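You operate a simulated robot arm through the tools that you are given. There is no shell and no other tool.

You are at the controls of a simulated robot arm. One attempt, no reset.

TASK
Display the purple book open on the cradle, held by hoop and weight.
Fine: raise the wing before opening; bookmark back beside the other two; silver weight on the page; don't crack the spine.

The check looks at the end state, three seconds after you hand in, the way a careful person would. Anything else that was tipped, shoved, dropped, spilled or broken makes it a failure.

THE ROBOT
A 6-joint arm with a fingered hand, fixed in place. Base frame: the origin is at the foot of the arm, x ahead of it, y to its left, z up; the work surface is at about z = 0.72. Readings come in m, degrees, newtons and seconds.
With the tool pointing down near the work surface it reaches from about 0.14 to 0.86 m from the base axis. Its first joint turns from -166.0 to 166.0 degrees. Payload 5 kg.
The TCP is the grasp point between the finger pads, 0.037 m short of the fingertips. In the tool frame z runs along the fingers and y along their closing line. The gripper opens to 0.124 m. The gripper's body begins 0.043 m behind the TCP. The gripper is a hand of 3 fingers: y runs from the thumb to the fingers, the wrist lies at [-0.021, -0.125, -0.215] in the tool frame.
Orientation is that of the tool frame in the base frame, as a unit quaternion [x, y, z, w]. With the fingers straight down and the wrist toward the robot, the tool's x, y and z point along [0, 1, 0], [1, 0, 0] and [0, 0, -1] of the base frame.

THE INTERFACE
- The arm moves only by the tool send_rows. Its argument "steps" is a list of rows, each a list of 2 entries, a list of its own where there are three numbers: the shift along the tool's x, y, z in m, then the turn, a rotation vector about the tool's x, y, z in degrees. In form: [[[dx, dy, dz], [rx, ry, rz]], ...]. A call has 1 to 20 rows; each row shifts and turns the commanded pose from where the row before left it, along the tool's axes as they then stand. Each row takes 0.2 s and may step no farther than 0.05 m and 8.6 degrees from the row before; otherwise, the whole call is refused. Where a pose cannot be reached the arm comes as near as it can. A force on the tool above 50 N (or 10 N above the force at the start of the call, whichever is more), or a blocked arm, ends the call early, and 0.2 s more pass. In this call time passes only in rows, and 0.2 s behind the last. It gives the time, the measured TCP pose, the force on the tool (base axes), the opening and the grip force at its end, in the units of the frame above (readings bear some noise), with the torque about the TCP (base axes, N m) and any sound that the robot's microphone picked up.
- Cameras (640 x 400 px; columns grow to the right, rows downward): "scene" is fixed at [0.4004, 0.6525, 1.4749]; the picture's right is [-0.92, -0.39, 0.00], its down [-0.19, 0.45, -0.87] and it looks along [0.34, -0.80, -0.49] (base axes); focal length 316 px, centre (320, 200). "wrist" rides on the gripper at [0.072, -0.104, -0.154] in the tool frame; the picture's right is [-0.83, 0.26, -0.49], its down [-0.51, -0.72, 0.47] and it looks along [-0.23, 0.64, 0.73] (tool axes); focal length 243 px, centre (320, 200).
- capture(camera): a new picture of that camera. No time passes.
- move_fingers(index, middle, thumb_bend, thumb_turn): sets how far each is bent, from 0 (flat) to 100 (curled in); at 30 the hand is open as for a grip, at 70 the pads meet at the TCP. One left out holds its place. A second passes; each finger stops where it meets its share of the squeeze, and holds until it gets a number again. It is the only way to open and close the hand. It gives what a move gives, with no picture; readings hold the bend of each and the force on the fingers (four entries, about 0 where the hand has none), thumb and palm. thumb_turn goes from beside the hand (0) to across from the fingers (100), as for a grip.
- locate(camera, pixels): for up to 12 pixels [column, row] of the newest picture of that camera ("zoom" is the newest enlarged one), the place [x, y, z] in the base frame of the surface seen there, good to about 0.002 m. No time passes.
- zoom(camera, box): a new picture of the part [left, top, right, bottom] of that camera's present view, enlarged. No time passes.
- close_job(): hands the job in; it is judged then, once.

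Leave the gripper open and the arm clear of the work at the hand-in unless told otherwise.

The tools are called after "Call:" by a JSON object that holds its "name" and its "arguments". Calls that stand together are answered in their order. send_rows: Moves the arm, as the interface text tells. Its arguments: {"type":"object","properties":{"steps":{"type":"array"}},"required":["steps"]} The other tools are called the same way: move_fingers (index, middle, thumb_bend, thumb_turn) moves the fingers one by one; capture (camera) takes a picture; locate (camera, pixels) gives the place of the surface under pixels of a picture; zoom (camera, box) takes an enlarged picture of a part of a camera's view; close_job () hands the job in.

At the start:

```text
time: 0.0
ee_pos: [0.7257, -0.166, 1.1995]
ee_rot: [0.707, 0.707, 0.0, 0.0]
wrist_force: [-0.4, 0.5, -0.1]
ft_torque: [-0.01, 0.01, 0.01]
grip_width: 0.1236
gripper_force: 0.0
shape: jaw
bend: [30.0, 30.0, 30.0, 98.0]
finger forces: [0.0, 0.0, 0.0, 0.0, 0.0, 0.0]
```

scene: 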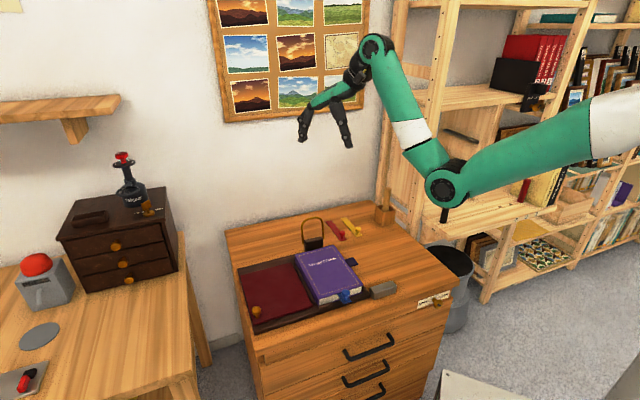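
wrist: 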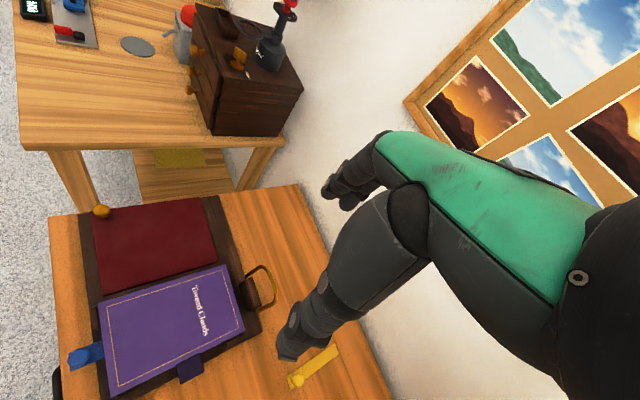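

I see a purple book on a cradle with a red panel (the wing?), a hoop behind it, coloured bookmarks and a grey weight. I'll zoom in on the scene camera first to make out each object.

Call:
{"name": "zoom", "arguments": {"camera": "scene", "box": [220, 190, 480, 352]}}

Call:
{"name": "zoom", "arguments": {"camera": "wrist", "box": [40, 180, 400, 400]}}

```text
2.46 times, centred on (350, 271) of scene
```

zoom: 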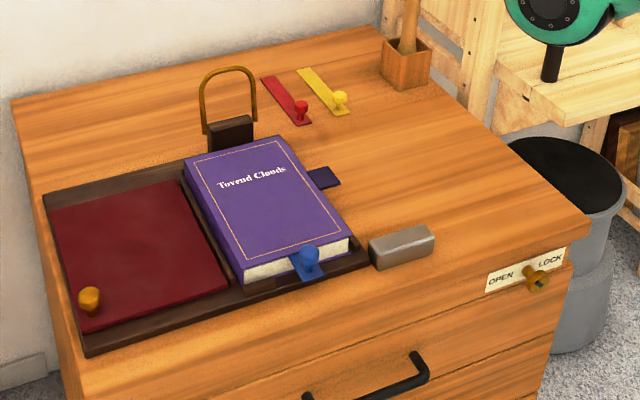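

```text
1.78 times, centred on (220, 290) of wrist
```

zoom: 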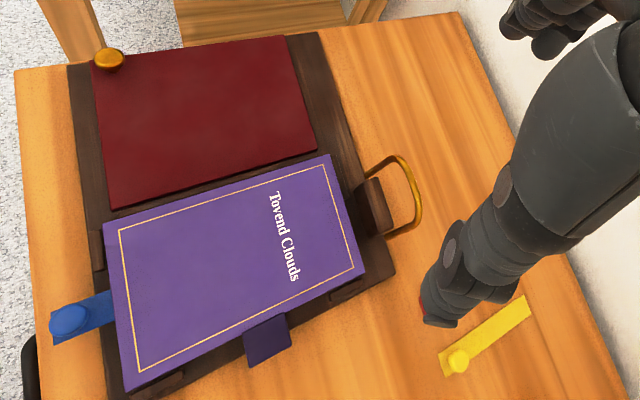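

Now I'll measure the main features. In the newest zoom (wrist) the purple tab is at (268,342), the blue bookmark knob at (68,320) and the wing knob at (109,60).

Call:
{"name": "locate", "arguments": {"camera": "zoom", "pixels": [[109, 56], [95, 70], [285, 38], [316, 150], [112, 208], [104, 222], [330, 155], [366, 270], [128, 390], [268, 345], [68, 318], [105, 305]]}}

Call:
{"name": "zoom", "arguments": {"camera": "scene", "box": [280, 205, 400, 280]}}

```text
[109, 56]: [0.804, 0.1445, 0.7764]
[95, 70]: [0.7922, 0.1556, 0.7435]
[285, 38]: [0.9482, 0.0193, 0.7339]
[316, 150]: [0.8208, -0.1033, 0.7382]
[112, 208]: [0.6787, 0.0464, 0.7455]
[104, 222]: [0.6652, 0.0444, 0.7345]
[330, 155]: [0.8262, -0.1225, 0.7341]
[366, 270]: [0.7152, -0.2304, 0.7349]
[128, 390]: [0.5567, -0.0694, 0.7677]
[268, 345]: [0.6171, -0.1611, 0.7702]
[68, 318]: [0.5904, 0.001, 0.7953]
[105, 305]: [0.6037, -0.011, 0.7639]
```

```text
5.33 times, centred on (340, 242) of scene
```

zoom: 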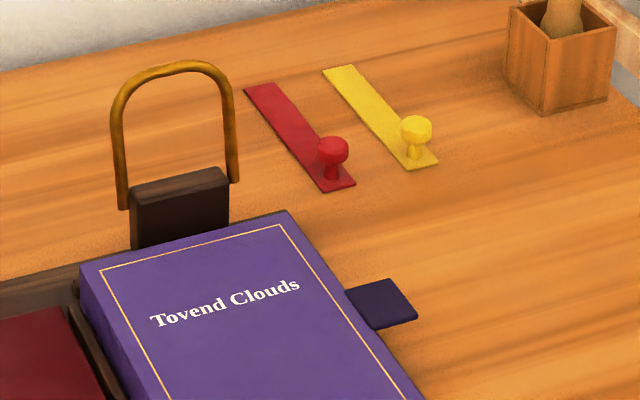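

Next I'll measure the hoop, the bookmarks and the tab in this zoom.

Call:
{"name": "locate", "arguments": {"camera": "zoom", "pixels": [[258, 90], [338, 183], [333, 148], [340, 72], [425, 163], [416, 128], [380, 302], [408, 318], [180, 68], [120, 200], [235, 175], [180, 190]]}}

Call:
{"name": "zoom", "arguments": {"camera": "scene", "box": [290, 255, 418, 335]}}

```text
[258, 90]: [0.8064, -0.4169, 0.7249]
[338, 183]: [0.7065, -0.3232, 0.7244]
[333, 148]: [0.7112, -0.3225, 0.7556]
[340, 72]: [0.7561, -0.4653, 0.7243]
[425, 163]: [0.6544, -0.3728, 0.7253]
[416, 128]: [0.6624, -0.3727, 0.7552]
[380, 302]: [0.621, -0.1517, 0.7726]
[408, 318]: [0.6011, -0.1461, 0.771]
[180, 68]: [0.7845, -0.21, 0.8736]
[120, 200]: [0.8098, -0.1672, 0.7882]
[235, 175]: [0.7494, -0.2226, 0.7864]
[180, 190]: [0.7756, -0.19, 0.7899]
```

```text
5.00 times, centred on (354, 295) of scene
```

zoom: 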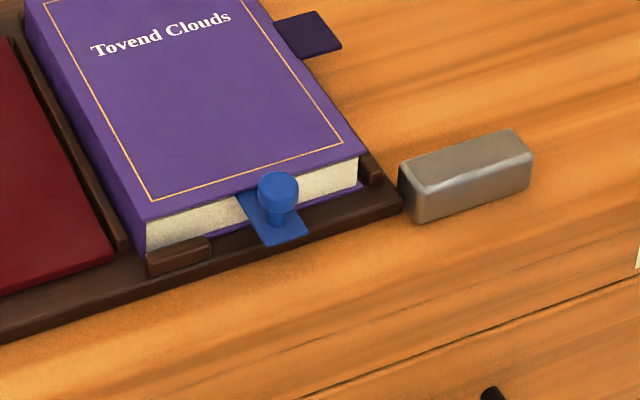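

Call:
{"name": "locate", "arguments": {"camera": "zoom", "pixels": [[28, 10], [145, 220], [355, 152], [240, 5], [278, 188], [278, 235], [245, 200], [300, 238], [410, 185], [525, 155], [505, 132], [420, 215]]}}

Call:
{"name": "zoom", "arguments": {"camera": "scene", "box": [230, 255, 350, 330]}}

```text
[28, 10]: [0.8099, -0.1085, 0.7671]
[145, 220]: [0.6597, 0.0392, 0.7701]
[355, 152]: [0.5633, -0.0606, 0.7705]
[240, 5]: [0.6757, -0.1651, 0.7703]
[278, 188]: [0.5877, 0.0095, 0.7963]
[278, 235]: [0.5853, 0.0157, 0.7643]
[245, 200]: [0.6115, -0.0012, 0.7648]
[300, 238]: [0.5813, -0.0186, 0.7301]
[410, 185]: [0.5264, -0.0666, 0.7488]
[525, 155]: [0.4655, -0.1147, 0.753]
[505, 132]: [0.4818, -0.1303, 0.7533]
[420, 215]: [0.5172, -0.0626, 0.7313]
```

```text
5.33 times, centred on (290, 292) of scene
```

zoom: 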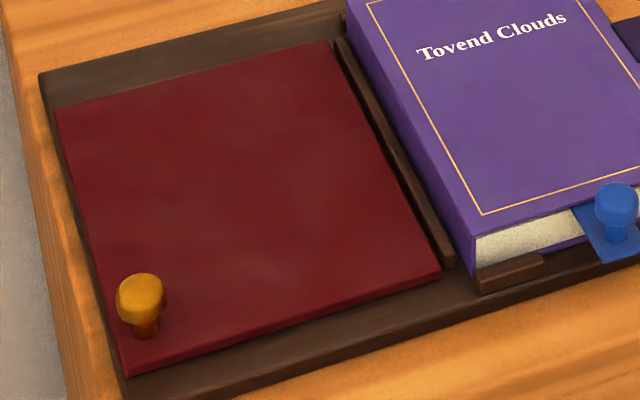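

Call:
{"name": "locate", "arguments": {"camera": "zoom", "pixels": [[60, 112], [330, 45], [438, 275], [128, 370], [142, 285], [146, 330], [342, 40], [450, 262], [42, 78], [125, 390], [200, 85], [510, 278]]}}

Call:
{"name": "capture", "arguments": {"camera": "scene"}}

```text
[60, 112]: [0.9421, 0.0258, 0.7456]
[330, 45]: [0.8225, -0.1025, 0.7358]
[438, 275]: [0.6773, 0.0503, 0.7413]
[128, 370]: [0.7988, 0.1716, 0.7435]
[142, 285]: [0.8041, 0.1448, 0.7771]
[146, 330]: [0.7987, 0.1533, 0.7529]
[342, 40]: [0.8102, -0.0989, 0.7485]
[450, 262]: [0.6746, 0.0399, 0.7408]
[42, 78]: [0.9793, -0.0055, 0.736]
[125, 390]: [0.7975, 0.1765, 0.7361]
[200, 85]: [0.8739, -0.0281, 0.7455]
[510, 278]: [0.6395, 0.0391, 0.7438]
```

```text
taken
```

scene: 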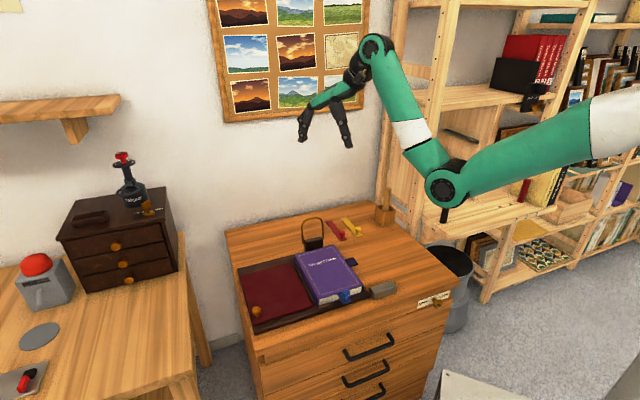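

The layout is clear. The wing hinges beside the spine, and its knob is at the outer tail corner near (0.803, 0.148). The cover tab is at the fore edge, near (0.612, -0.152, 0.771), and the blue knob is near (0.587, 0.010). The hand is high and clear of everything, so I'll close the fingers in free air and look at their geometry.

Call:
{"name": "move_fingers", "arguments": {"index": 62, "middle": 62, "thumb_bend": 62, "thumb_turn": 100}}

Call:
{"name": "capture", "arguments": {"camera": "wrist"}}

Call:
{"name": "zoom", "arguments": {"camera": "scene", "box": [270, 20, 430, 160]}}

```text
time: 1.0
ee_pos: [0.7253, -0.1666, 1.1976]
ee_rot: [0.707, 0.708, 0.0, 0.0]
wrist_force: [-0.2, -0.1, -0.1]
ft_torque: [0.01, -0.01, 0.03]
grip_width: 0.0312
gripper_force: 0.1
shape: fingers
bend: [62.0, 62.0, 62.0, 100.0]
finger forces: [0.0, 0.1, 0.1, 0.1, 0.0, 0.0]
```

```text
taken
```

wrist: 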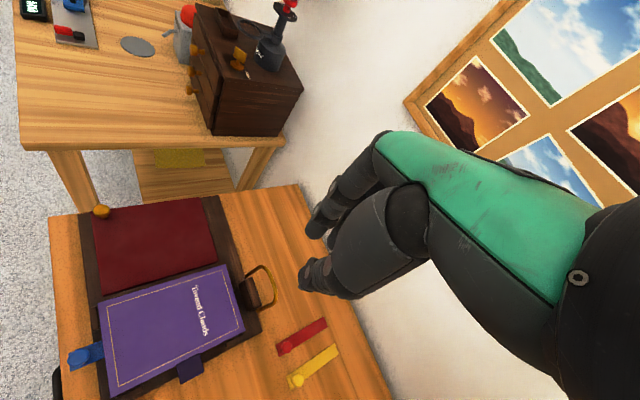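

```text
2.86 times, centred on (350, 90) of scene
```

zoom: 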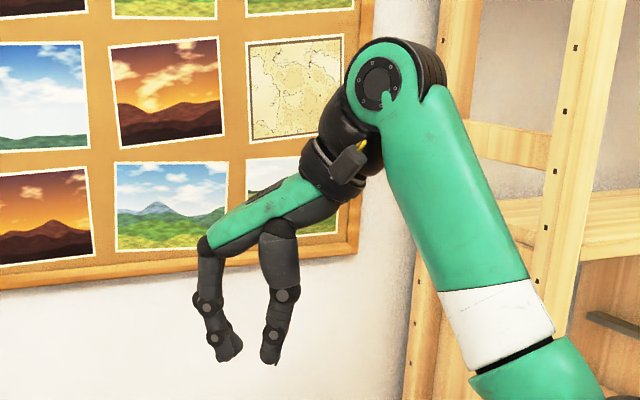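

At 62 the opening is 0.031 m. Next I'll measure where the fingertips sit relative to the TCP, using a wrist zoom on the fingers around (330,240).

Call:
{"name": "zoom", "arguments": {"camera": "wrist", "box": [270, 130, 446, 310]}}

Call:
{"name": "locate", "arguments": {"camera": "scene", "pixels": [[350, 146], [344, 143], [336, 145], [349, 124], [328, 130], [339, 112], [386, 214]]}}

```text
2.22 times, centred on (358, 220) of wrist
```

zoom: 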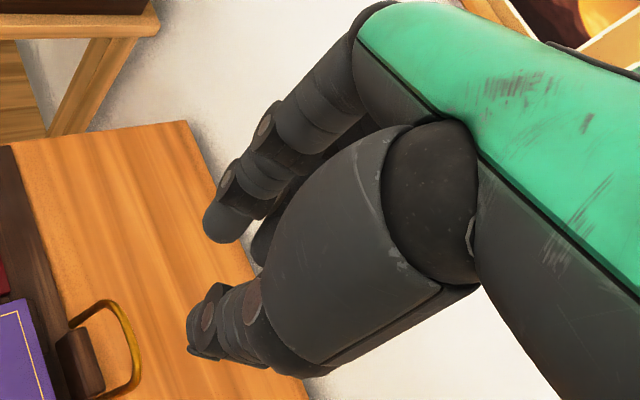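

```text
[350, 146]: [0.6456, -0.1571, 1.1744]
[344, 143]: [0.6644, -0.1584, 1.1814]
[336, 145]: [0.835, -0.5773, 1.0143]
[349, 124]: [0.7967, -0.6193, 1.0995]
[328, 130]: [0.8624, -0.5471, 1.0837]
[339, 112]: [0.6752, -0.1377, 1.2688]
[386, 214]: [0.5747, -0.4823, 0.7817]
```

I'll locate the fingertips in the wrist zoom: finger tip at (222,230), second finger at (262,250), thumb tip at (200,345).

Call:
{"name": "locate", "arguments": {"camera": "zoom", "pixels": [[215, 236], [225, 240], [261, 255], [198, 345], [210, 352], [230, 185], [265, 130], [212, 315], [255, 305], [390, 160]]}}

Call:
{"name": "capture", "arguments": {"camera": "scene"}}

```text
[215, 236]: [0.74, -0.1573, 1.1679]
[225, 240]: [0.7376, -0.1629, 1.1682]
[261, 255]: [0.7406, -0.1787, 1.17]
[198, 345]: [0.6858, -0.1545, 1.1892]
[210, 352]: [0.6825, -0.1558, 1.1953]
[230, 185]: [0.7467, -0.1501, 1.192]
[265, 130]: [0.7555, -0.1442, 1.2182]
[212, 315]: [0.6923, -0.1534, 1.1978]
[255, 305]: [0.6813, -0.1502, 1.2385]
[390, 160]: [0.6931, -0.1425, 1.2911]
```

```text
taken
```

scene: 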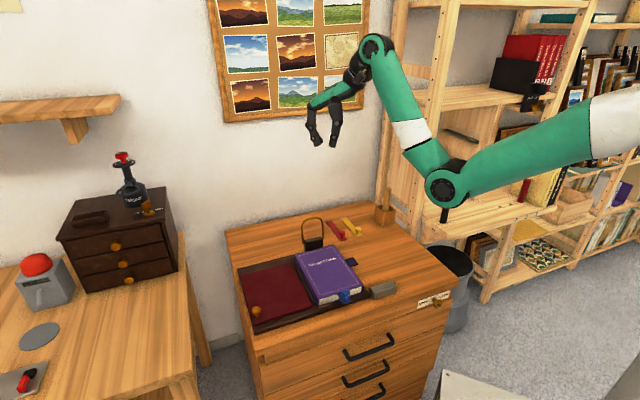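

Call:
{"name": "zoom", "arguments": {"camera": "scene", "box": [295, 90, 365, 152]}}

```text
6.45 times, centred on (330, 121) of scene
```

zoom: 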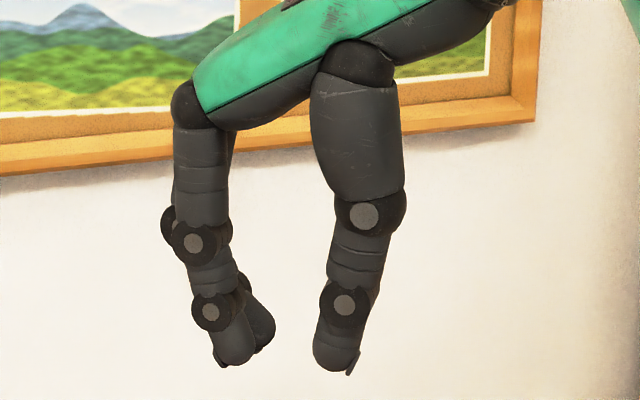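

Call:
{"name": "locate", "arguments": {"camera": "zoom", "pixels": [[240, 355], [265, 335], [327, 362], [320, 340], [352, 365], [213, 312], [344, 305], [365, 215], [193, 243], [188, 105], [360, 60], [245, 345]]}}

```text
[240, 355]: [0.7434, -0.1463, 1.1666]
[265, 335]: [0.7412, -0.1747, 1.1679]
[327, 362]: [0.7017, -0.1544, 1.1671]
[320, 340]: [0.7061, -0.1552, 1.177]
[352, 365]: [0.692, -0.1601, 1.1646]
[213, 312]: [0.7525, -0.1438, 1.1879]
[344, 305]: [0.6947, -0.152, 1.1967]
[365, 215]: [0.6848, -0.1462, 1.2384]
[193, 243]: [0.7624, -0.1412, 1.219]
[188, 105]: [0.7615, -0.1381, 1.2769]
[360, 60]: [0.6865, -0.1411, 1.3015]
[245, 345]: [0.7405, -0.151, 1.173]
```

Findings so far:
- The fingertips reach about 0.034 m below the TCP.
- The two fingers sit about ±0.014 m along tool x, with the thumb between them.
- The cradle axes are u ≈ (0.697, 0.717), from book to wing, and v ≈ (0.717, -0.697), from tail to head.

The wing comes first. I'll set a medium opening, move high over the wing knob at (0.803, 0.146), and yaw so tool y points along v.

Call:
{"name": "move_fingers", "arguments": {"index": 50, "middle": 50, "thumb_bend": 50, "thumb_turn": 100}}

Call:
{"name": "send_rows", "arguments": {"steps": [[[0.0391, 0.0097, 0.025], [0, 0, 0]], [[0.0391, 0.0097, 0.025], [0, 0, 0]], [[0.0391, 0.0097, 0.025], [0, 0, 0]], [[0.0391, 0.0097, 0.025], [0, 0, 0]], [[0.0391, 0.0097, 0.025], [0, 0, 0]], [[0.0391, 0.0097, 0.025], [0, 0, 0]], [[0.0391, 0.0097, 0.025], [0, 0, 0]], [[0.0391, 0.0097, 0.025], [0, 0, 0]], [[0, 0, 0], [0, 0, 8.5]], [[0, 0, 0], [0, 0, 8.5]], [[0, 0, 0], [0, 0, 8.5]], [[0, 0, 0], [0, 0, 8.5]], [[0, 0, 0], [0, 0, 8.5]], [[0, 0, 0], [0, 0, 1.7]], [[0, 0, 0], [0, 0, 0]]]}}

Call:
{"name": "capture", "arguments": {"camera": "wrist"}}

Call:
{"name": "capture", "arguments": {"camera": "scene"}}

```text
time: 2.0
ee_pos: [0.7249, -0.1675, 1.197]
ee_rot: [0.707, 0.707, 0.0, 0.0]
wrist_force: [-0.2, -0.8, 0.6]
ft_torque: [0.02, -0.02, -0.01]
grip_width: 0.0669
gripper_force: 0.1
shape: fingers
bend: [50.0, 50.0, 50.0, 100.0]
finger forces: [0.0, 0.0, 0.1, 0.0, 0.1, 0.1]
```

```text
time: 5.2
ee_pos: [0.8042, 0.1466, 0.9985]
ee_rot: [0.921, 0.389, 0.0, 0.0]
wrist_force: [0.7, -0.2, 0.2]
ft_torque: [0.01, -0.04, -0.02]
grip_width: 0.0671
gripper_force: 0.1
shape: fingers
bend: [50.0, 50.0, 50.0, 100.0]
finger forces: [0.0, 0.0, 0.0, 0.0, 0.0, 0.0]
```

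```text
taken
```

wrist: 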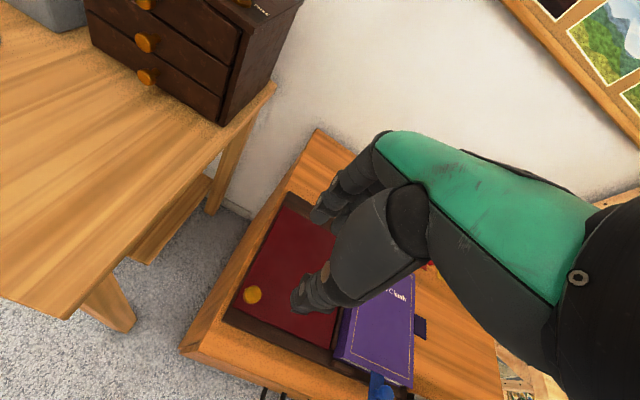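

```text
taken
```

scene: 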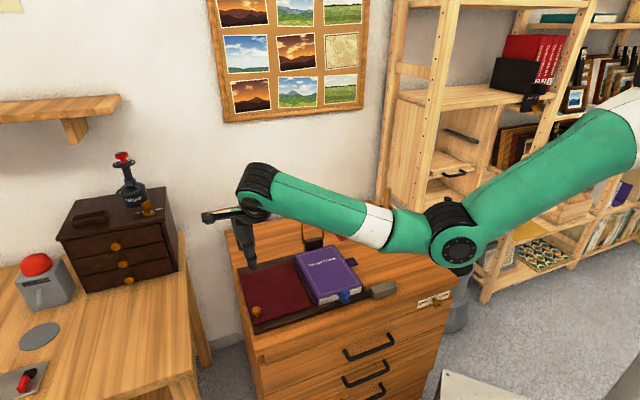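

The arm is over the knob as planned. The knob is at (252,295) in the wrist view, so I'll zoom there and refine its centre.

Call:
{"name": "zoom", "arguments": {"camera": "wrist", "box": [212, 270, 292, 320]}}

Call:
{"name": "locate", "arguments": {"camera": "zoom", "pixels": [[320, 200], [280, 200], [360, 200], [320, 150], [320, 250], [320, 270]]}}

```text
8.00 times, centred on (252, 295) of wrist
```

zoom: 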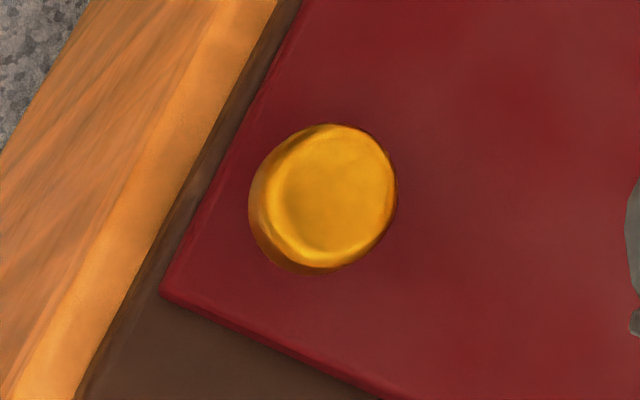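

```text
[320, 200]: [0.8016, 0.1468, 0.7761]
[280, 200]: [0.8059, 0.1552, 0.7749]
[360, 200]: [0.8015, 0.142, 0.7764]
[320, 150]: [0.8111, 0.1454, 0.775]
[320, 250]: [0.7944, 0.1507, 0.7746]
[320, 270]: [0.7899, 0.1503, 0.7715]
```

The knob centre is (0.803, 0.146) with its top at z 0.776, directly under the TCP. I'll descend to TCP z ≈ 0.788, which puts the fingertips just above the wing surface at 0.7455.

Call:
{"name": "send_rows", "arguments": {"steps": [[[0, 0, 0.045], [0, 0, 0]], [[0, 0, 0.045], [0, 0, 0]], [[0, 0, 0.045], [0, 0, 0]], [[0, 0, 0.03], [0, 0, 0]], [[0, 0, 0.025], [0, 0, 0]], [[0, 0, 0.0215], [0, 0, 0]], [[0, 0, 0], [0, 0, 0]]]}}

Call:
{"name": "zoom", "arguments": {"camera": "wrist", "box": [240, 130, 440, 330]}}

Call:
{"name": "zoom", "arguments": {"camera": "scene", "box": [200, 220, 320, 340]}}

```text
time: 6.8
ee_pos: [0.8031, 0.1446, 0.7888]
ee_rot: [0.921, 0.389, 0.0, -0.001]
wrist_force: [-0.5, 0.2, -0.8]
ft_torque: [-0.03, 0.0, -0.01]
grip_width: 0.0671
gripper_force: 0.0
shape: fingers
bend: [50.0, 50.0, 50.0, 100.0]
finger forces: [0.1, 0.0, 0.1, 0.0, 0.0, 0.1]
```

```text
2.00 times, centred on (340, 230) of wrist
```

zoom: 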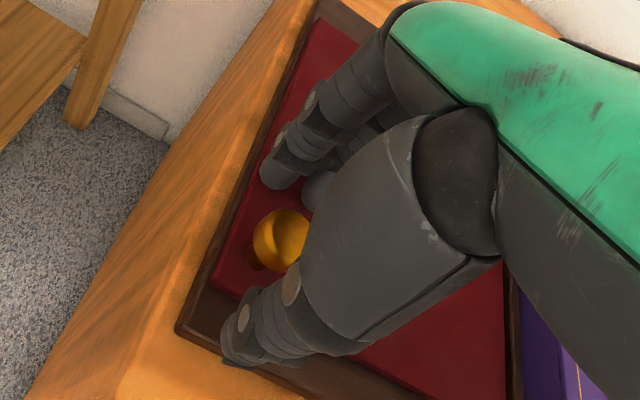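

```text
3.33 times, centred on (260, 280) of scene
```

zoom: 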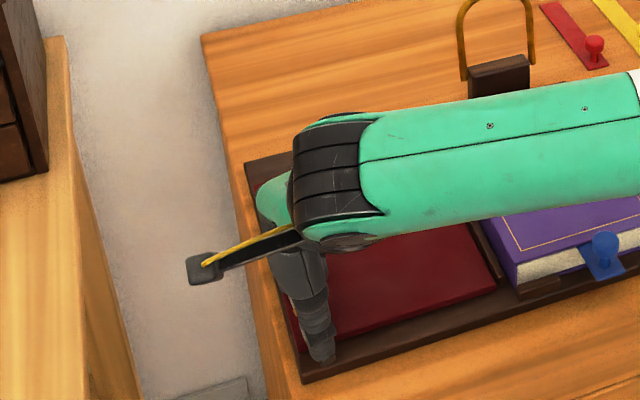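

The knob sits between the thumb and the two fingers, with no contact yet. I'll close on it.

Call:
{"name": "move_fingers", "arguments": {"index": 69, "middle": 69, "thumb_bend": 69}}

Call:
{"name": "zoom", "arguments": {"camera": "wrist", "box": [240, 130, 440, 330]}}

```text
time: 7.8
ee_pos: [0.8033, 0.145, 0.787]
ee_rot: [0.921, 0.39, 0.0, 0.0]
wrist_force: [-2.6, 3.9, -1.3]
ft_torque: [0.04, 0.07, -0.01]
grip_width: 0.022
gripper_force: 4.7
shape: fingers
bend: [66.0, 69.0, 65.0, 100.0]
finger forces: [3.1, 0.3, 0.0, 0.0, 6.9, 0.0]
```

```text
2.00 times, centred on (340, 230) of wrist
```

zoom: 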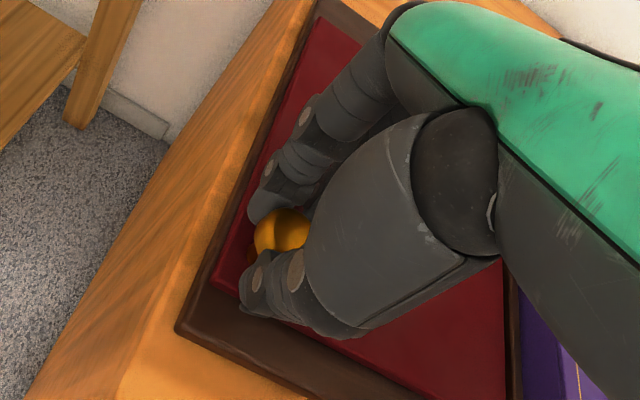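

Index and thumb hold the knob, with an opening of 0.022 m. Now I'll raise the wing on an arc about its hinge (radius ≈ 0.157 m), turning about tool y, 20° first.

Call:
{"name": "send_rows", "arguments": {"steps": [[[-0.0037, 0, -0.0108], [0, 4, 0]], [[-0.0037, 0, -0.0108], [0, 4, 0]], [[-0.0037, 0, -0.0108], [0, 4, 0]], [[-0.0037, 0, -0.0108], [0, 4, 0]], [[-0.0037, 0, -0.0108], [0, 4, 0]]]}}

Call:
{"name": "zoom", "arguments": {"camera": "wrist", "box": [200, 130, 440, 330]}}

Call:
{"name": "capture", "arguments": {"camera": "scene"}}

```text
time: 9.0
ee_pos: [0.7861, 0.128, 0.8369]
ee_rot: [0.907, 0.383, 0.16, -0.068]
wrist_force: [-2.3, -0.7, -2.9]
ft_torque: [-0.05, 0.05, 0.0]
grip_width: 0.0219
gripper_force: 4.8
shape: fingers
bend: [66.0, 69.0, 65.0, 100.0]
finger forces: [3.3, 1.0, 0.0, 0.0, 5.2, 0.0]
```

```text
2.00 times, centred on (320, 230) of wrist
```

zoom: 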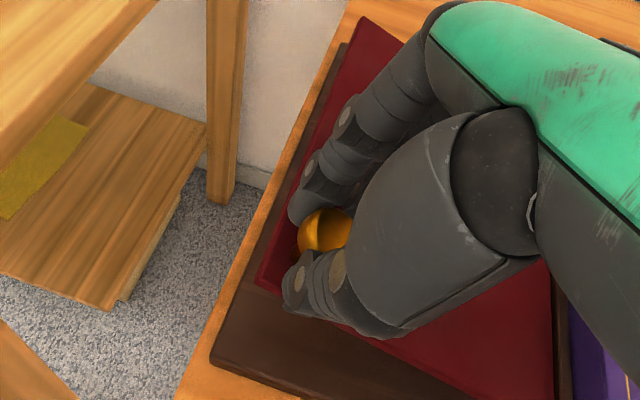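

```text
taken
```

scene: 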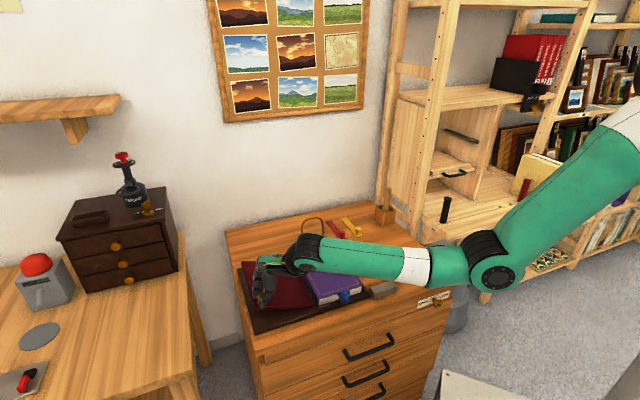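

The wing is lifting smoothly with low force. I'll continue another 20°.

Call:
{"name": "send_rows", "arguments": {"steps": [[[-0.0037, 0, -0.0108], [0, 4, 0]], [[-0.0037, 0, -0.0108], [0, 4, 0]], [[-0.0037, 0, -0.0108], [0, 4, 0]], [[-0.0037, 0, -0.0108], [0, 4, 0]], [[-0.0037, 0, -0.0108], [0, 4, 0]]]}}

Call:
{"name": "capture", "arguments": {"camera": "wrist"}}

Call:
{"name": "capture", "arguments": {"camera": "scene"}}

```text
time: 10.2
ee_pos: [0.7545, 0.0982, 0.8773]
ee_rot: [0.865, 0.365, 0.316, -0.132]
wrist_force: [0.8, 3.4, 4.3]
ft_torque: [0.09, -0.08, 0.04]
grip_width: 0.0214
gripper_force: 5.8
shape: fingers
bend: [66.0, 69.0, 65.0, 100.0]
finger forces: [4.8, 0.0, 0.0, 0.0, 5.5, 0.0]
```

```text
taken
```

wrist: 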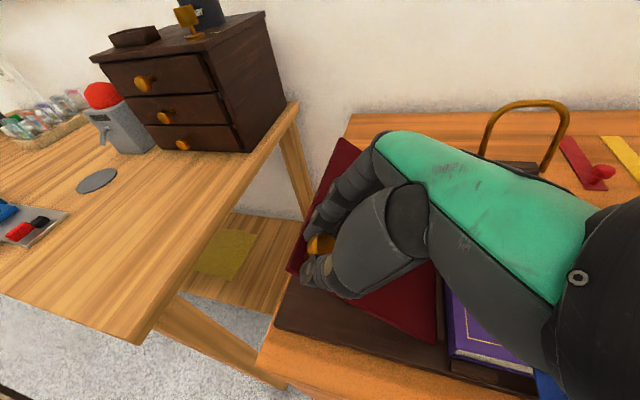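

```text
taken
```

scene: 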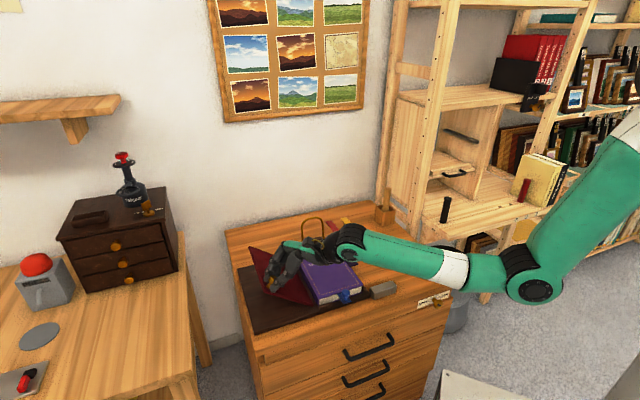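

The wing is at about 40° with moderate forces. Before going on I'll check the height of the wrist and elbow above the table objects.

Call:
{"name": "locate", "arguments": {"camera": "scene", "pixels": [[352, 262], [400, 275], [440, 283], [533, 305], [345, 240], [255, 252], [270, 285], [300, 302]]}}

```text
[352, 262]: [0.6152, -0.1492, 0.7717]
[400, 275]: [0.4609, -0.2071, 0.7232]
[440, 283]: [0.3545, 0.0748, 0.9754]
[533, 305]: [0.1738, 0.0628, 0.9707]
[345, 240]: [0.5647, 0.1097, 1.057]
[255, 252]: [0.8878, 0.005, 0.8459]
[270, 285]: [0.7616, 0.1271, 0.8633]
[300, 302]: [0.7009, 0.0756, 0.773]
```

There is plenty of clearance, with the elbow at about 0.96 m. I'll raise the wing further in smaller batches, watching force and sound.

Call:
{"name": "send_rows", "arguments": {"steps": [[[-0.0037, 0, -0.0108], [0, 4, 0]], [[-0.0037, 0, -0.0108], [0, 4, 0]], [[-0.0037, 0, -0.0108], [0, 4, 0]]]}}

Call:
{"name": "capture", "arguments": {"camera": "wrist"}}

```text
time: 11.0
ee_pos: [0.7328, 0.0752, 0.8897]
ee_rot: [0.828, 0.349, 0.403, -0.172]
wrist_force: [1.0, 3.9, -4.1]
ft_torque: [-0.03, 0.1, 0.02]
grip_width: 0.027
gripper_force: 5.4
shape: fingers
bend: [63.0, 69.0, 64.0, 100.0]
finger forces: [4.9, 0.1, 0.1, 0.0, 6.3, 0.0]
```

```text
taken
```

wrist: 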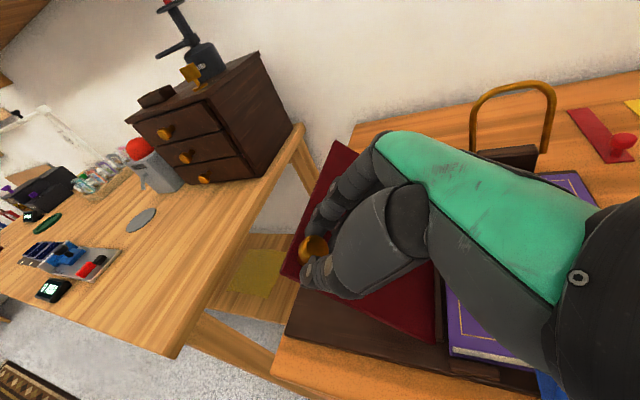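

The opening grew to 0.027 m, so the knob is shifting in the grip. I'll look closely.

Call:
{"name": "zoom", "arguments": {"camera": "wrist", "box": [270, 180, 390, 320]}}

Call:
{"name": "zoom", "arguments": {"camera": "scene", "box": [220, 210, 380, 340]}}

```text
2.86 times, centred on (330, 250) of wrist
```

zoom: 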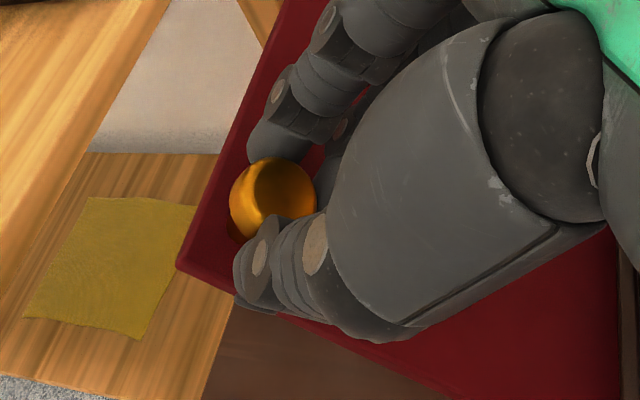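

```text
3.08 times, centred on (300, 275) of scene
```

zoom: 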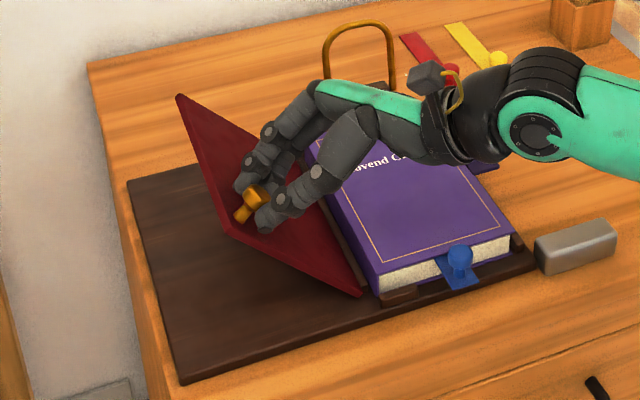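

Call:
{"name": "locate", "arguments": {"camera": "zoom", "pixels": [[230, 228], [182, 102], [352, 290], [290, 262], [257, 190], [243, 215], [215, 200], [460, 255], [270, 240]]}}

```text
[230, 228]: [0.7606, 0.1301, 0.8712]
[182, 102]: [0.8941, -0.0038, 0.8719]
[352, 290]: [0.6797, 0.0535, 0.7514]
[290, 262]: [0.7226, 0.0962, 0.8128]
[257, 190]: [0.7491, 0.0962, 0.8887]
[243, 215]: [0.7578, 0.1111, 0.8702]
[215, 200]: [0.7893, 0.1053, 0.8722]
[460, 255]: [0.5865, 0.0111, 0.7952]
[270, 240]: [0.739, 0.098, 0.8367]
```

The wing is at 47° while the hand has turned 52°. My hinge estimate was about 5 mm off, so the knob crept outward in the grip. The true pivot is near u = 0.503, z = 0.742. I'll shift 8 mm along tool +x to recentre on the knob.

Call:
{"name": "send_rows", "arguments": {"steps": [[[0.003, 0, 0.001], [0, 0, 0]], [[0.003, 0, 0.001], [0, 0, 0]], [[0.002, 0, 0.001], [0, 0, 0]]]}}

Call:
{"name": "zoom", "arguments": {"camera": "wrist", "box": [270, 180, 390, 320]}}

Call:
{"name": "zoom", "arguments": {"camera": "scene", "box": [220, 210, 380, 340]}}

```text
time: 11.8
ee_pos: [0.739, 0.0817, 0.894]
ee_rot: [0.829, 0.35, 0.402, -0.17]
wrist_force: [-4.7, -5.9, -12.8]
ft_torque: [-0.28, 0.34, -0.08]
grip_width: 0.0249
gripper_force: 7.9
shape: fingers
bend: [65.0, 68.0, 64.0, 100.0]
finger forces: [3.1, 8.0, 0.0, 0.0, 5.2, 0.1]
```

```text
2.86 times, centred on (330, 250) of wrist
```

zoom: 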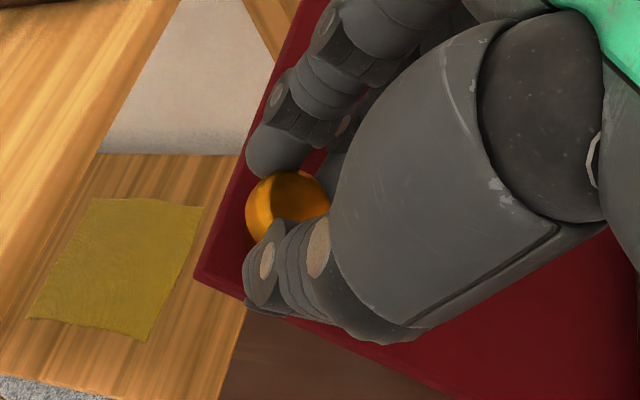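

```text
3.08 times, centred on (300, 275) of scene
```

zoom: 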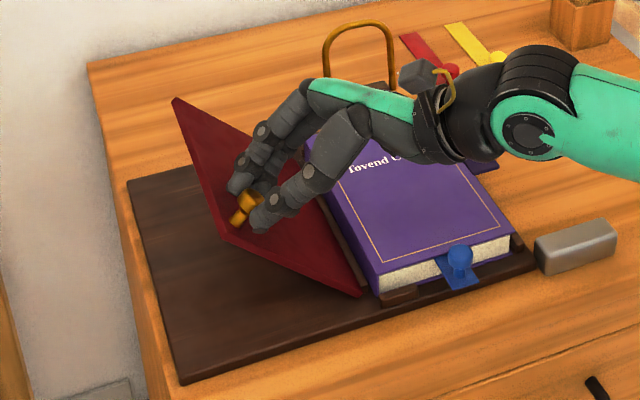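

The knob is now seated between the thumb and both fingers. I'll continue the arc with the corrected radius.

Call:
{"name": "send_rows", "arguments": {"steps": [[[-0.003, 0, -0.0113], [0, 4, 0]], [[-0.003, 0, -0.0113], [0, 4, 0]], [[-0.003, 0, -0.0113], [0, 4, 0]]]}}

Call:
{"name": "zoom", "arguments": {"camera": "wrist", "box": [270, 180, 390, 320]}}

Call:
{"name": "zoom", "arguments": {"camera": "scene", "box": [220, 210, 380, 340]}}

```text
time: 12.6
ee_pos: [0.7176, 0.0577, 0.9071]
ee_rot: [0.78, 0.33, 0.49, -0.206]
wrist_force: [-0.2, 0.1, 0.4]
ft_torque: [0.0, 0.0, 0.0]
grip_width: 0.0105
gripper_force: 0.1
shape: fingers
bend: [69.0, 69.0, 69.0, 100.0]
finger forces: [0.1, 0.0, 0.1, 0.0, 0.0, 0.1]
```

```text
2.86 times, centred on (330, 250) of wrist
```

zoom: 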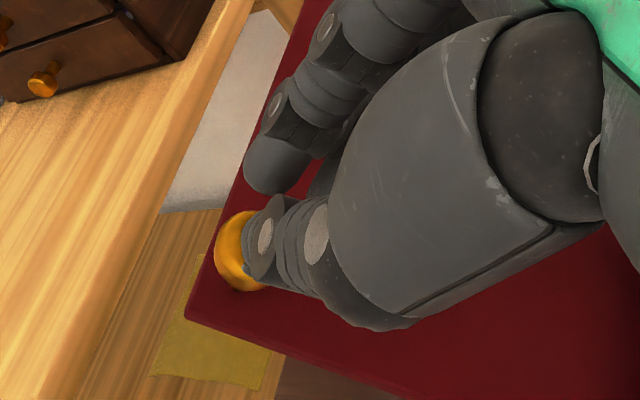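

```text
3.08 times, centred on (300, 275) of scene
```

zoom: 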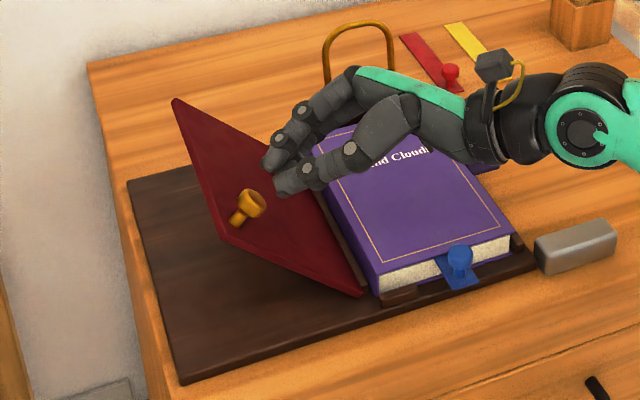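

The grip slipped off, but the wing stays up on its own, so it looks like it has reached its stop or latched. I'll measure its angle.

Call:
{"name": "locate", "arguments": {"camera": "zoom", "pixels": [[228, 228], [180, 108], [218, 205], [290, 262], [330, 280], [255, 205], [270, 230], [235, 170]]}}

Call:
{"name": "capture", "arguments": {"camera": "wrist"}}

```text
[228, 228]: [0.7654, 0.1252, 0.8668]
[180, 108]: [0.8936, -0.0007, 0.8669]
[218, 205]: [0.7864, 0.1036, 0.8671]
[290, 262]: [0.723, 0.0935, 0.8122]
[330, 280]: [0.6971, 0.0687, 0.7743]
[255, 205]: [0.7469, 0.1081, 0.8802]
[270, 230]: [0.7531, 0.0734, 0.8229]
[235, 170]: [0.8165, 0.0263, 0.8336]
```

```text
taken
```

wrist: 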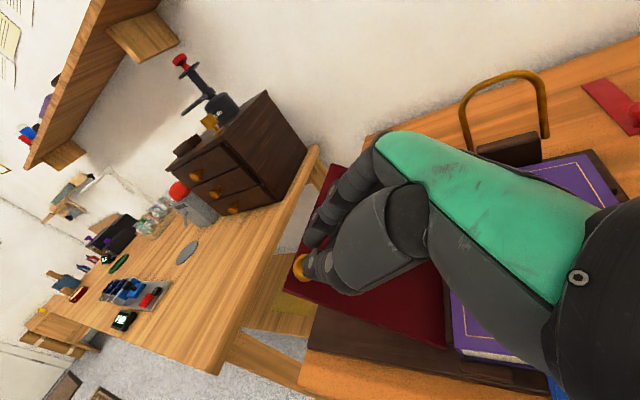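

The wing rests at about 46° and stays there, which suggests a 45° stop. To be sure it isn't a friction hinge that should go higher, I'll regrip the knob and tug gently. First I'll back off, reopen, and turn back to match the wing's angle.

Call:
{"name": "send_rows", "arguments": {"steps": [[[0, 0, -0.03], [0, 0, 0]], [[0, 0, -0.03], [0, 0, 0]], [[0, 0, 0], [0, -6, 0]], [[0, 0, 0], [0, -6, 0]], [[0, 0, 0], [0, -6, 0]], [[0.0175, 0, 0], [0, 0, 0]], [[0.0175, 0, 0], [0, 0, 0]], [[0, 0, 0], [0, 0, 0]]]}}

Call:
{"name": "move_fingers", "arguments": {"index": 52, "middle": 52, "thumb_bend": 52}}

Call:
{"name": "zoom", "arguments": {"camera": "scene", "box": [220, 210, 380, 340]}}

```text
time: 14.4
ee_pos: [0.6958, 0.036, 0.9586]
ee_rot: [0.848, 0.358, 0.36, -0.152]
wrist_force: [-0.9, -1.0, -0.3]
ft_torque: [0.01, 0.03, -0.02]
grip_width: 0.0104
gripper_force: 0.1
shape: fingers
bend: [69.0, 69.0, 69.0, 100.0]
finger forces: [0.0, 0.0, 0.0, 0.0, 0.0, 0.0]
```

```text
time: 15.4
ee_pos: [0.6959, 0.0368, 0.9582]
ee_rot: [0.848, 0.358, 0.36, -0.152]
wrist_force: [0.7, -0.6, 0.0]
ft_torque: [0.06, -0.01, 0.01]
grip_width: 0.0605
gripper_force: 0.1
shape: fingers
bend: [52.0, 52.0, 52.0, 100.0]
finger forces: [0.0, 0.1, 0.0, 0.0, 0.0, 0.0]
```

```text
3.08 times, centred on (300, 275) of scene
```

zoom: 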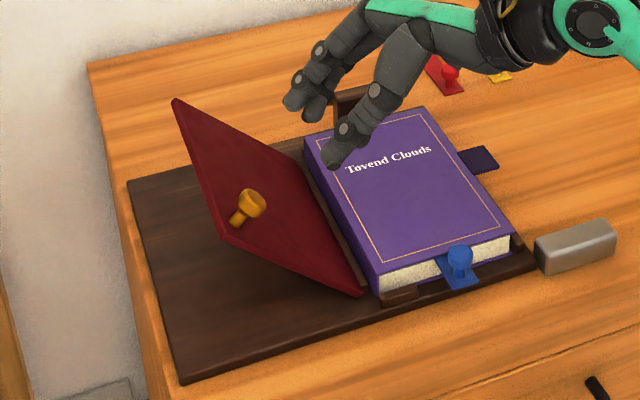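

Alignment is good. I'll advance 0.097 m along tool z onto the knob, then close.

Call:
{"name": "send_rows", "arguments": {"steps": [[[0, 0, 0.025], [0, 0, 0]], [[0, 0, 0.025], [0, 0, 0]], [[0, 0, 0.025], [0, 0, 0]], [[0, 0, 0.022], [0, 0, 0]], [[0, 0, 0], [0, 0, 0]]]}}

Call:
{"name": "zoom", "arguments": {"camera": "wrist", "box": [270, 180, 390, 320]}}

Call:
{"name": "move_fingers", "arguments": {"index": 70, "middle": 70, "thumb_bend": 70}}

Call:
{"name": "zoom", "arguments": {"camera": "wrist", "box": [270, 180, 390, 320]}}

```text
time: 16.6
ee_pos: [0.7446, 0.0871, 0.8921]
ee_rot: [0.848, 0.359, 0.36, -0.152]
wrist_force: [-0.2, 1.0, -0.1]
ft_torque: [-0.01, 0.02, -0.05]
grip_width: 0.0608
gripper_force: 0.0
shape: fingers
bend: [52.0, 52.0, 52.0, 100.0]
finger forces: [0.0, 0.0, 0.1, 0.0, 0.1, 0.0]
```

```text
2.86 times, centred on (330, 250) of wrist
```

zoom: 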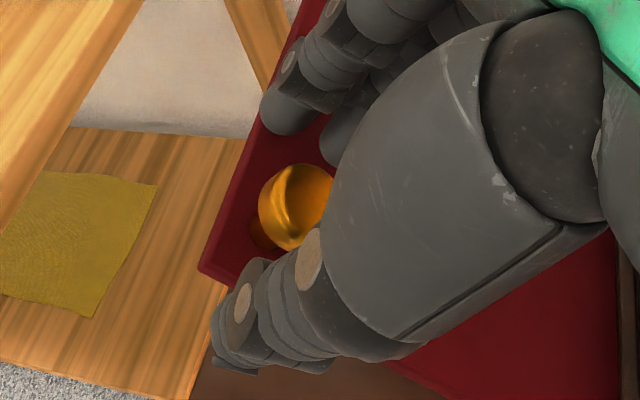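

```text
time: 17.6
ee_pos: [0.7449, 0.0876, 0.8929]
ee_rot: [0.848, 0.358, 0.361, -0.152]
wrist_force: [0.5, 0.1, -0.5]
ft_torque: [0.0, -0.05, 0.04]
grip_width: 0.0225
gripper_force: 7.3
shape: fingers
bend: [66.0, 67.0, 65.0, 100.0]
finger forces: [3.8, 3.8, 0.1, 0.0, 7.2, 0.0]
```

```text
2.86 times, centred on (330, 250) of wrist
```

zoom: 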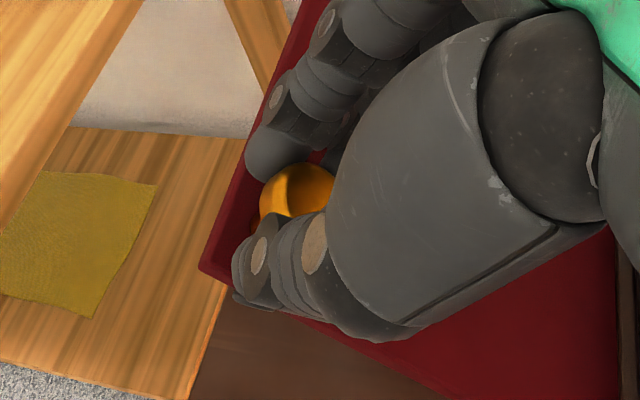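

This is a firm three-point grip with zero net force. I'll tug gently along the arc, 4° in total, to test whether the wing is at its stop.

Call:
{"name": "send_rows", "arguments": {"steps": [[[-0.0017, 0, -0.0056], [0, 2, 0]], [[-0.0017, 0, -0.0056], [0, 2, 0]]]}}

Call:
{"name": "zoom", "arguments": {"camera": "scene", "box": [220, 210, 380, 340]}}

Call:
{"name": "locate", "arguments": {"camera": "zoom", "pixels": [[228, 228], [180, 108], [218, 205], [290, 262], [330, 280]]}}

```text
time: 18.2
ee_pos: [0.7376, 0.079, 0.8978]
ee_rot: [0.835, 0.353, 0.389, -0.165]
wrist_force: [5.7, 4.8, -1.8]
ft_torque: [0.08, -0.04, -0.02]
grip_width: 0.0235
gripper_force: 8.0
shape: fingers
bend: [65.0, 67.0, 65.0, 100.0]
finger forces: [5.1, 3.7, 0.1, 0.1, 7.0, 0.1]
```

```text
3.08 times, centred on (300, 275) of scene
```

zoom: 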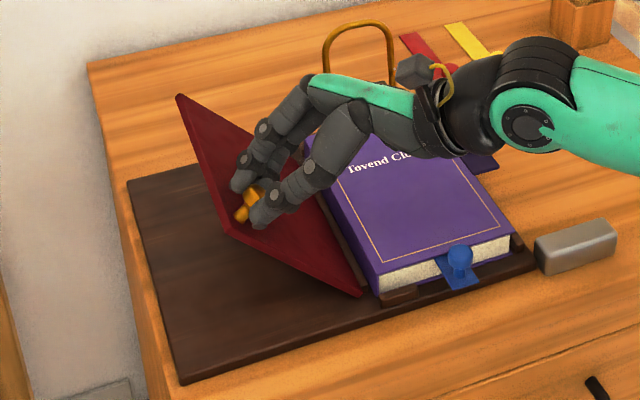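

```text
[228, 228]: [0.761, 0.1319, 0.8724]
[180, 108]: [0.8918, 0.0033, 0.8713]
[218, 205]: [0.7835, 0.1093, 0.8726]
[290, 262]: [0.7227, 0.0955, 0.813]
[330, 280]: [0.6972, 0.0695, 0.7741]
```

The resistance rose to about 7 N and the wing barely moved (46° to 48°), so it is at its stop. I'll return to the rest position and release the knob slowly, confirming the wing holds.

Call:
{"name": "send_rows", "arguments": {"steps": [[[0.0017, 0, 0.0056], [0, -2, 0]], [[0.0017, 0, 0.0056], [0, -2, 0]], [[0, 0, 0], [0, 0, 0]]]}}

Call:
{"name": "move_fingers", "arguments": {"index": 50, "middle": 50, "thumb_bend": 50}}

Call:
{"name": "send_rows", "arguments": {"steps": [[[0, 0, -0.03], [0, 0, 0]], [[0, 0, -0.03], [0, 0, 0]], [[0, 0, -0.04], [0, 0, 0]], [[0, 0, -0.04], [0, 0, 0]]]}}

Call:
{"name": "capture", "arguments": {"camera": "scene"}}

Call:
{"name": "locate", "arguments": {"camera": "scene", "pixels": [[270, 278], [263, 248], [310, 300]]}}

```text
time: 19.0
ee_pos: [0.7456, 0.0854, 0.8918]
ee_rot: [0.849, 0.358, 0.359, -0.152]
wrist_force: [-1.3, -1.2, 0.8]
ft_torque: [-0.01, 0.05, -0.03]
grip_width: 0.0233
gripper_force: 9.9
shape: fingers
bend: [66.0, 67.0, 65.0, 100.0]
finger forces: [5.4, 5.9, 0.1, 0.1, 8.5, 0.1]
```

```text
time: 20.0
ee_pos: [0.7449, 0.0871, 0.893]
ee_rot: [0.848, 0.358, 0.36, -0.152]
wrist_force: [-0.1, 0.1, 0.8]
ft_torque: [0.01, -0.02, -0.03]
grip_width: 0.0669
gripper_force: 0.1
shape: fingers
bend: [50.0, 50.0, 50.0, 100.0]
finger forces: [0.0, 0.0, 0.0, 0.1, 0.0, 0.0]
```

```text
time: 21.0
ee_pos: [0.6728, 0.0147, 0.9892]
ee_rot: [0.848, 0.358, 0.36, -0.152]
wrist_force: [1.1, 0.5, 0.1]
ft_torque: [-0.02, 0.02, -0.03]
grip_width: 0.0667
gripper_force: 0.0
shape: fingers
bend: [50.0, 50.0, 50.0, 100.0]
finger forces: [0.0, 0.1, 0.0, 0.0, 0.0, 0.0]
```

```text
taken
```

scene: 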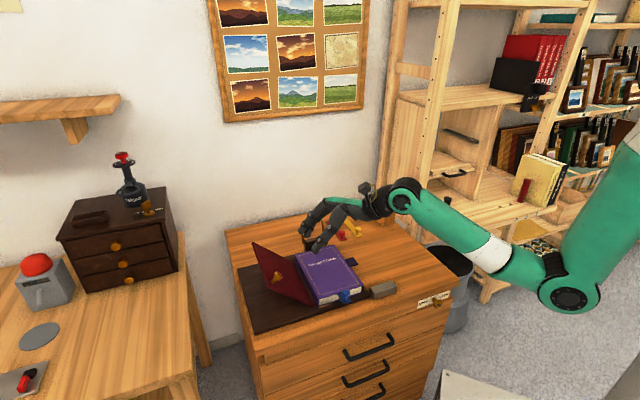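

```text
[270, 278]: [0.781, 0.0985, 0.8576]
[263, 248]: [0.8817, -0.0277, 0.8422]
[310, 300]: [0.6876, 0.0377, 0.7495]
```

The wing holds by itself. Next is the bookmark. Before picking a spot I'll look at the bookmark area and the pencil cup for free space and any markings.

Call:
{"name": "zoom", "arguments": {"camera": "scene", "box": [310, 185, 410, 255]}}

Call:
{"name": "capture", "arguments": {"camera": "wrist"}}

```text
5.71 times, centred on (360, 220) of scene
```

zoom: 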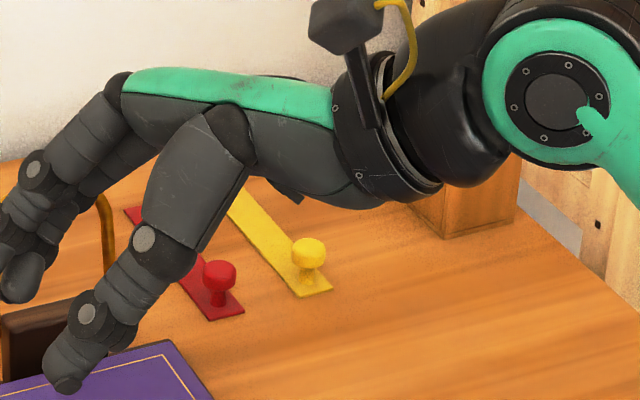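

```text
taken
```

wrist: 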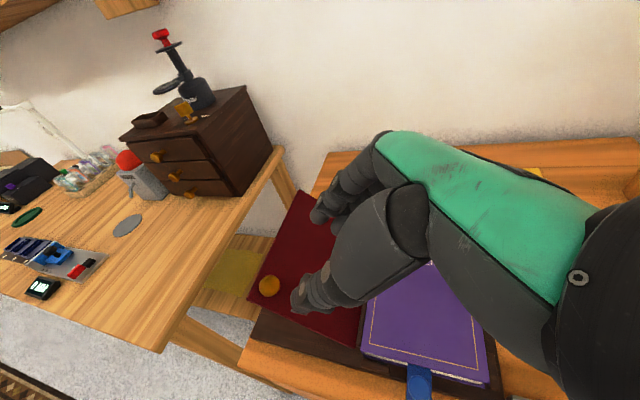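

I'll raise the hand, straighten it to point down (keeping tool y along v), and move above the blue knob.

Call:
{"name": "send_rows", "arguments": {"steps": [[[0.0287, 0, -0.0278], [0, 0, 0]], [[0.0287, 0, -0.0278], [0, 0, 0]], [[0, 0, 0], [0, -7.7, 0]], [[0, 0, 0], [0, -7.7, 0]], [[0, 0, 0], [0, -7.7, 0]], [[0, 0, 0], [0, -7.7, 0]], [[0, 0, 0], [0, -7.7, 0]], [[0, 0, 0], [0, -7.5, 0]], [[-0.0336, -0.0274, 0], [0, 0, 0]], [[-0.0336, -0.0274, 0], [0, 0, 0]], [[0, 0, 0.04], [0, 0, 0]], [[0, 0, 0.04], [0, 0, 0]], [[0, 0, 0.03], [0, 0, 0]], [[0, 0, 0], [0, 0, 0]]]}}

Call:
{"name": "capture", "arguments": {"camera": "wrist"}}

Call:
{"name": "capture", "arguments": {"camera": "scene"}}

```text
time: 24.0
ee_pos: [0.5876, 0.004, 0.9602]
ee_rot: [0.921, 0.389, 0.001, 0.001]
wrist_force: [0.8, -0.4, -0.1]
ft_torque: [-0.04, 0.0, 0.0]
grip_width: 0.0671
gripper_force: 0.1
shape: fingers
bend: [50.0, 50.0, 50.0, 100.0]
finger forces: [0.0, 0.0, 0.1, 0.1, 0.0, 0.1]
```

```text
taken
```

wrist: 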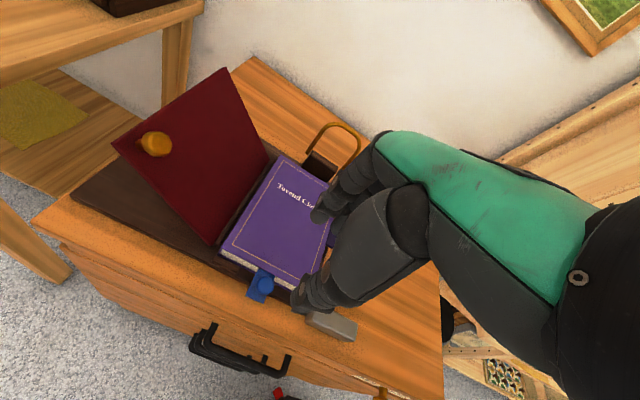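

```text
taken
```

scene: 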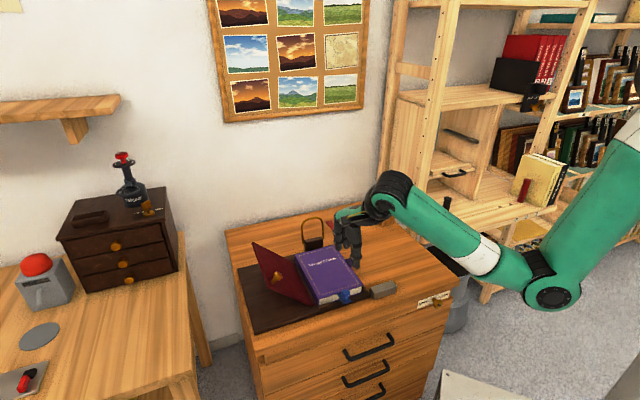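

The blue knob is at about (265,285) in the wrist view. I'll zoom there to measure it and the gap to the book's tail edge.

Call:
{"name": "zoom", "arguments": {"camera": "wrist", "box": [225, 250, 305, 310]}}

```text
6.67 times, centred on (265, 280) of wrist
```

zoom: 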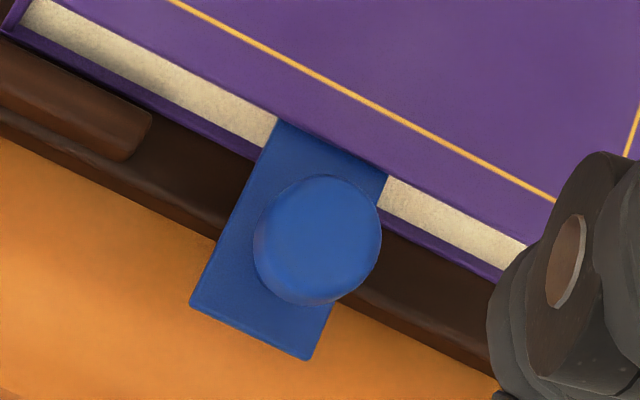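

Call:
{"name": "locate", "arguments": {"camera": "zoom", "pixels": [[325, 230], [275, 240], [375, 235], [325, 185], [310, 295], [280, 125], [385, 175], [195, 303], [305, 357], [20, 20], [500, 255], [300, 150]]}}

```text
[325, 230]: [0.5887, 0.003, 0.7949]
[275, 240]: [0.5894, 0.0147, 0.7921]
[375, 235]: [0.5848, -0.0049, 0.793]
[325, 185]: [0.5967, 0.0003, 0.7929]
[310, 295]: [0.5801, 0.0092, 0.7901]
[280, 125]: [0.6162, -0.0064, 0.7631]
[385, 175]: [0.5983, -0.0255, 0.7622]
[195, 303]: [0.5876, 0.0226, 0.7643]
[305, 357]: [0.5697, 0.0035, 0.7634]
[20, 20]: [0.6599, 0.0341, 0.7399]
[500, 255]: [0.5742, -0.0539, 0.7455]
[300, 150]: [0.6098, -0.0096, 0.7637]
```

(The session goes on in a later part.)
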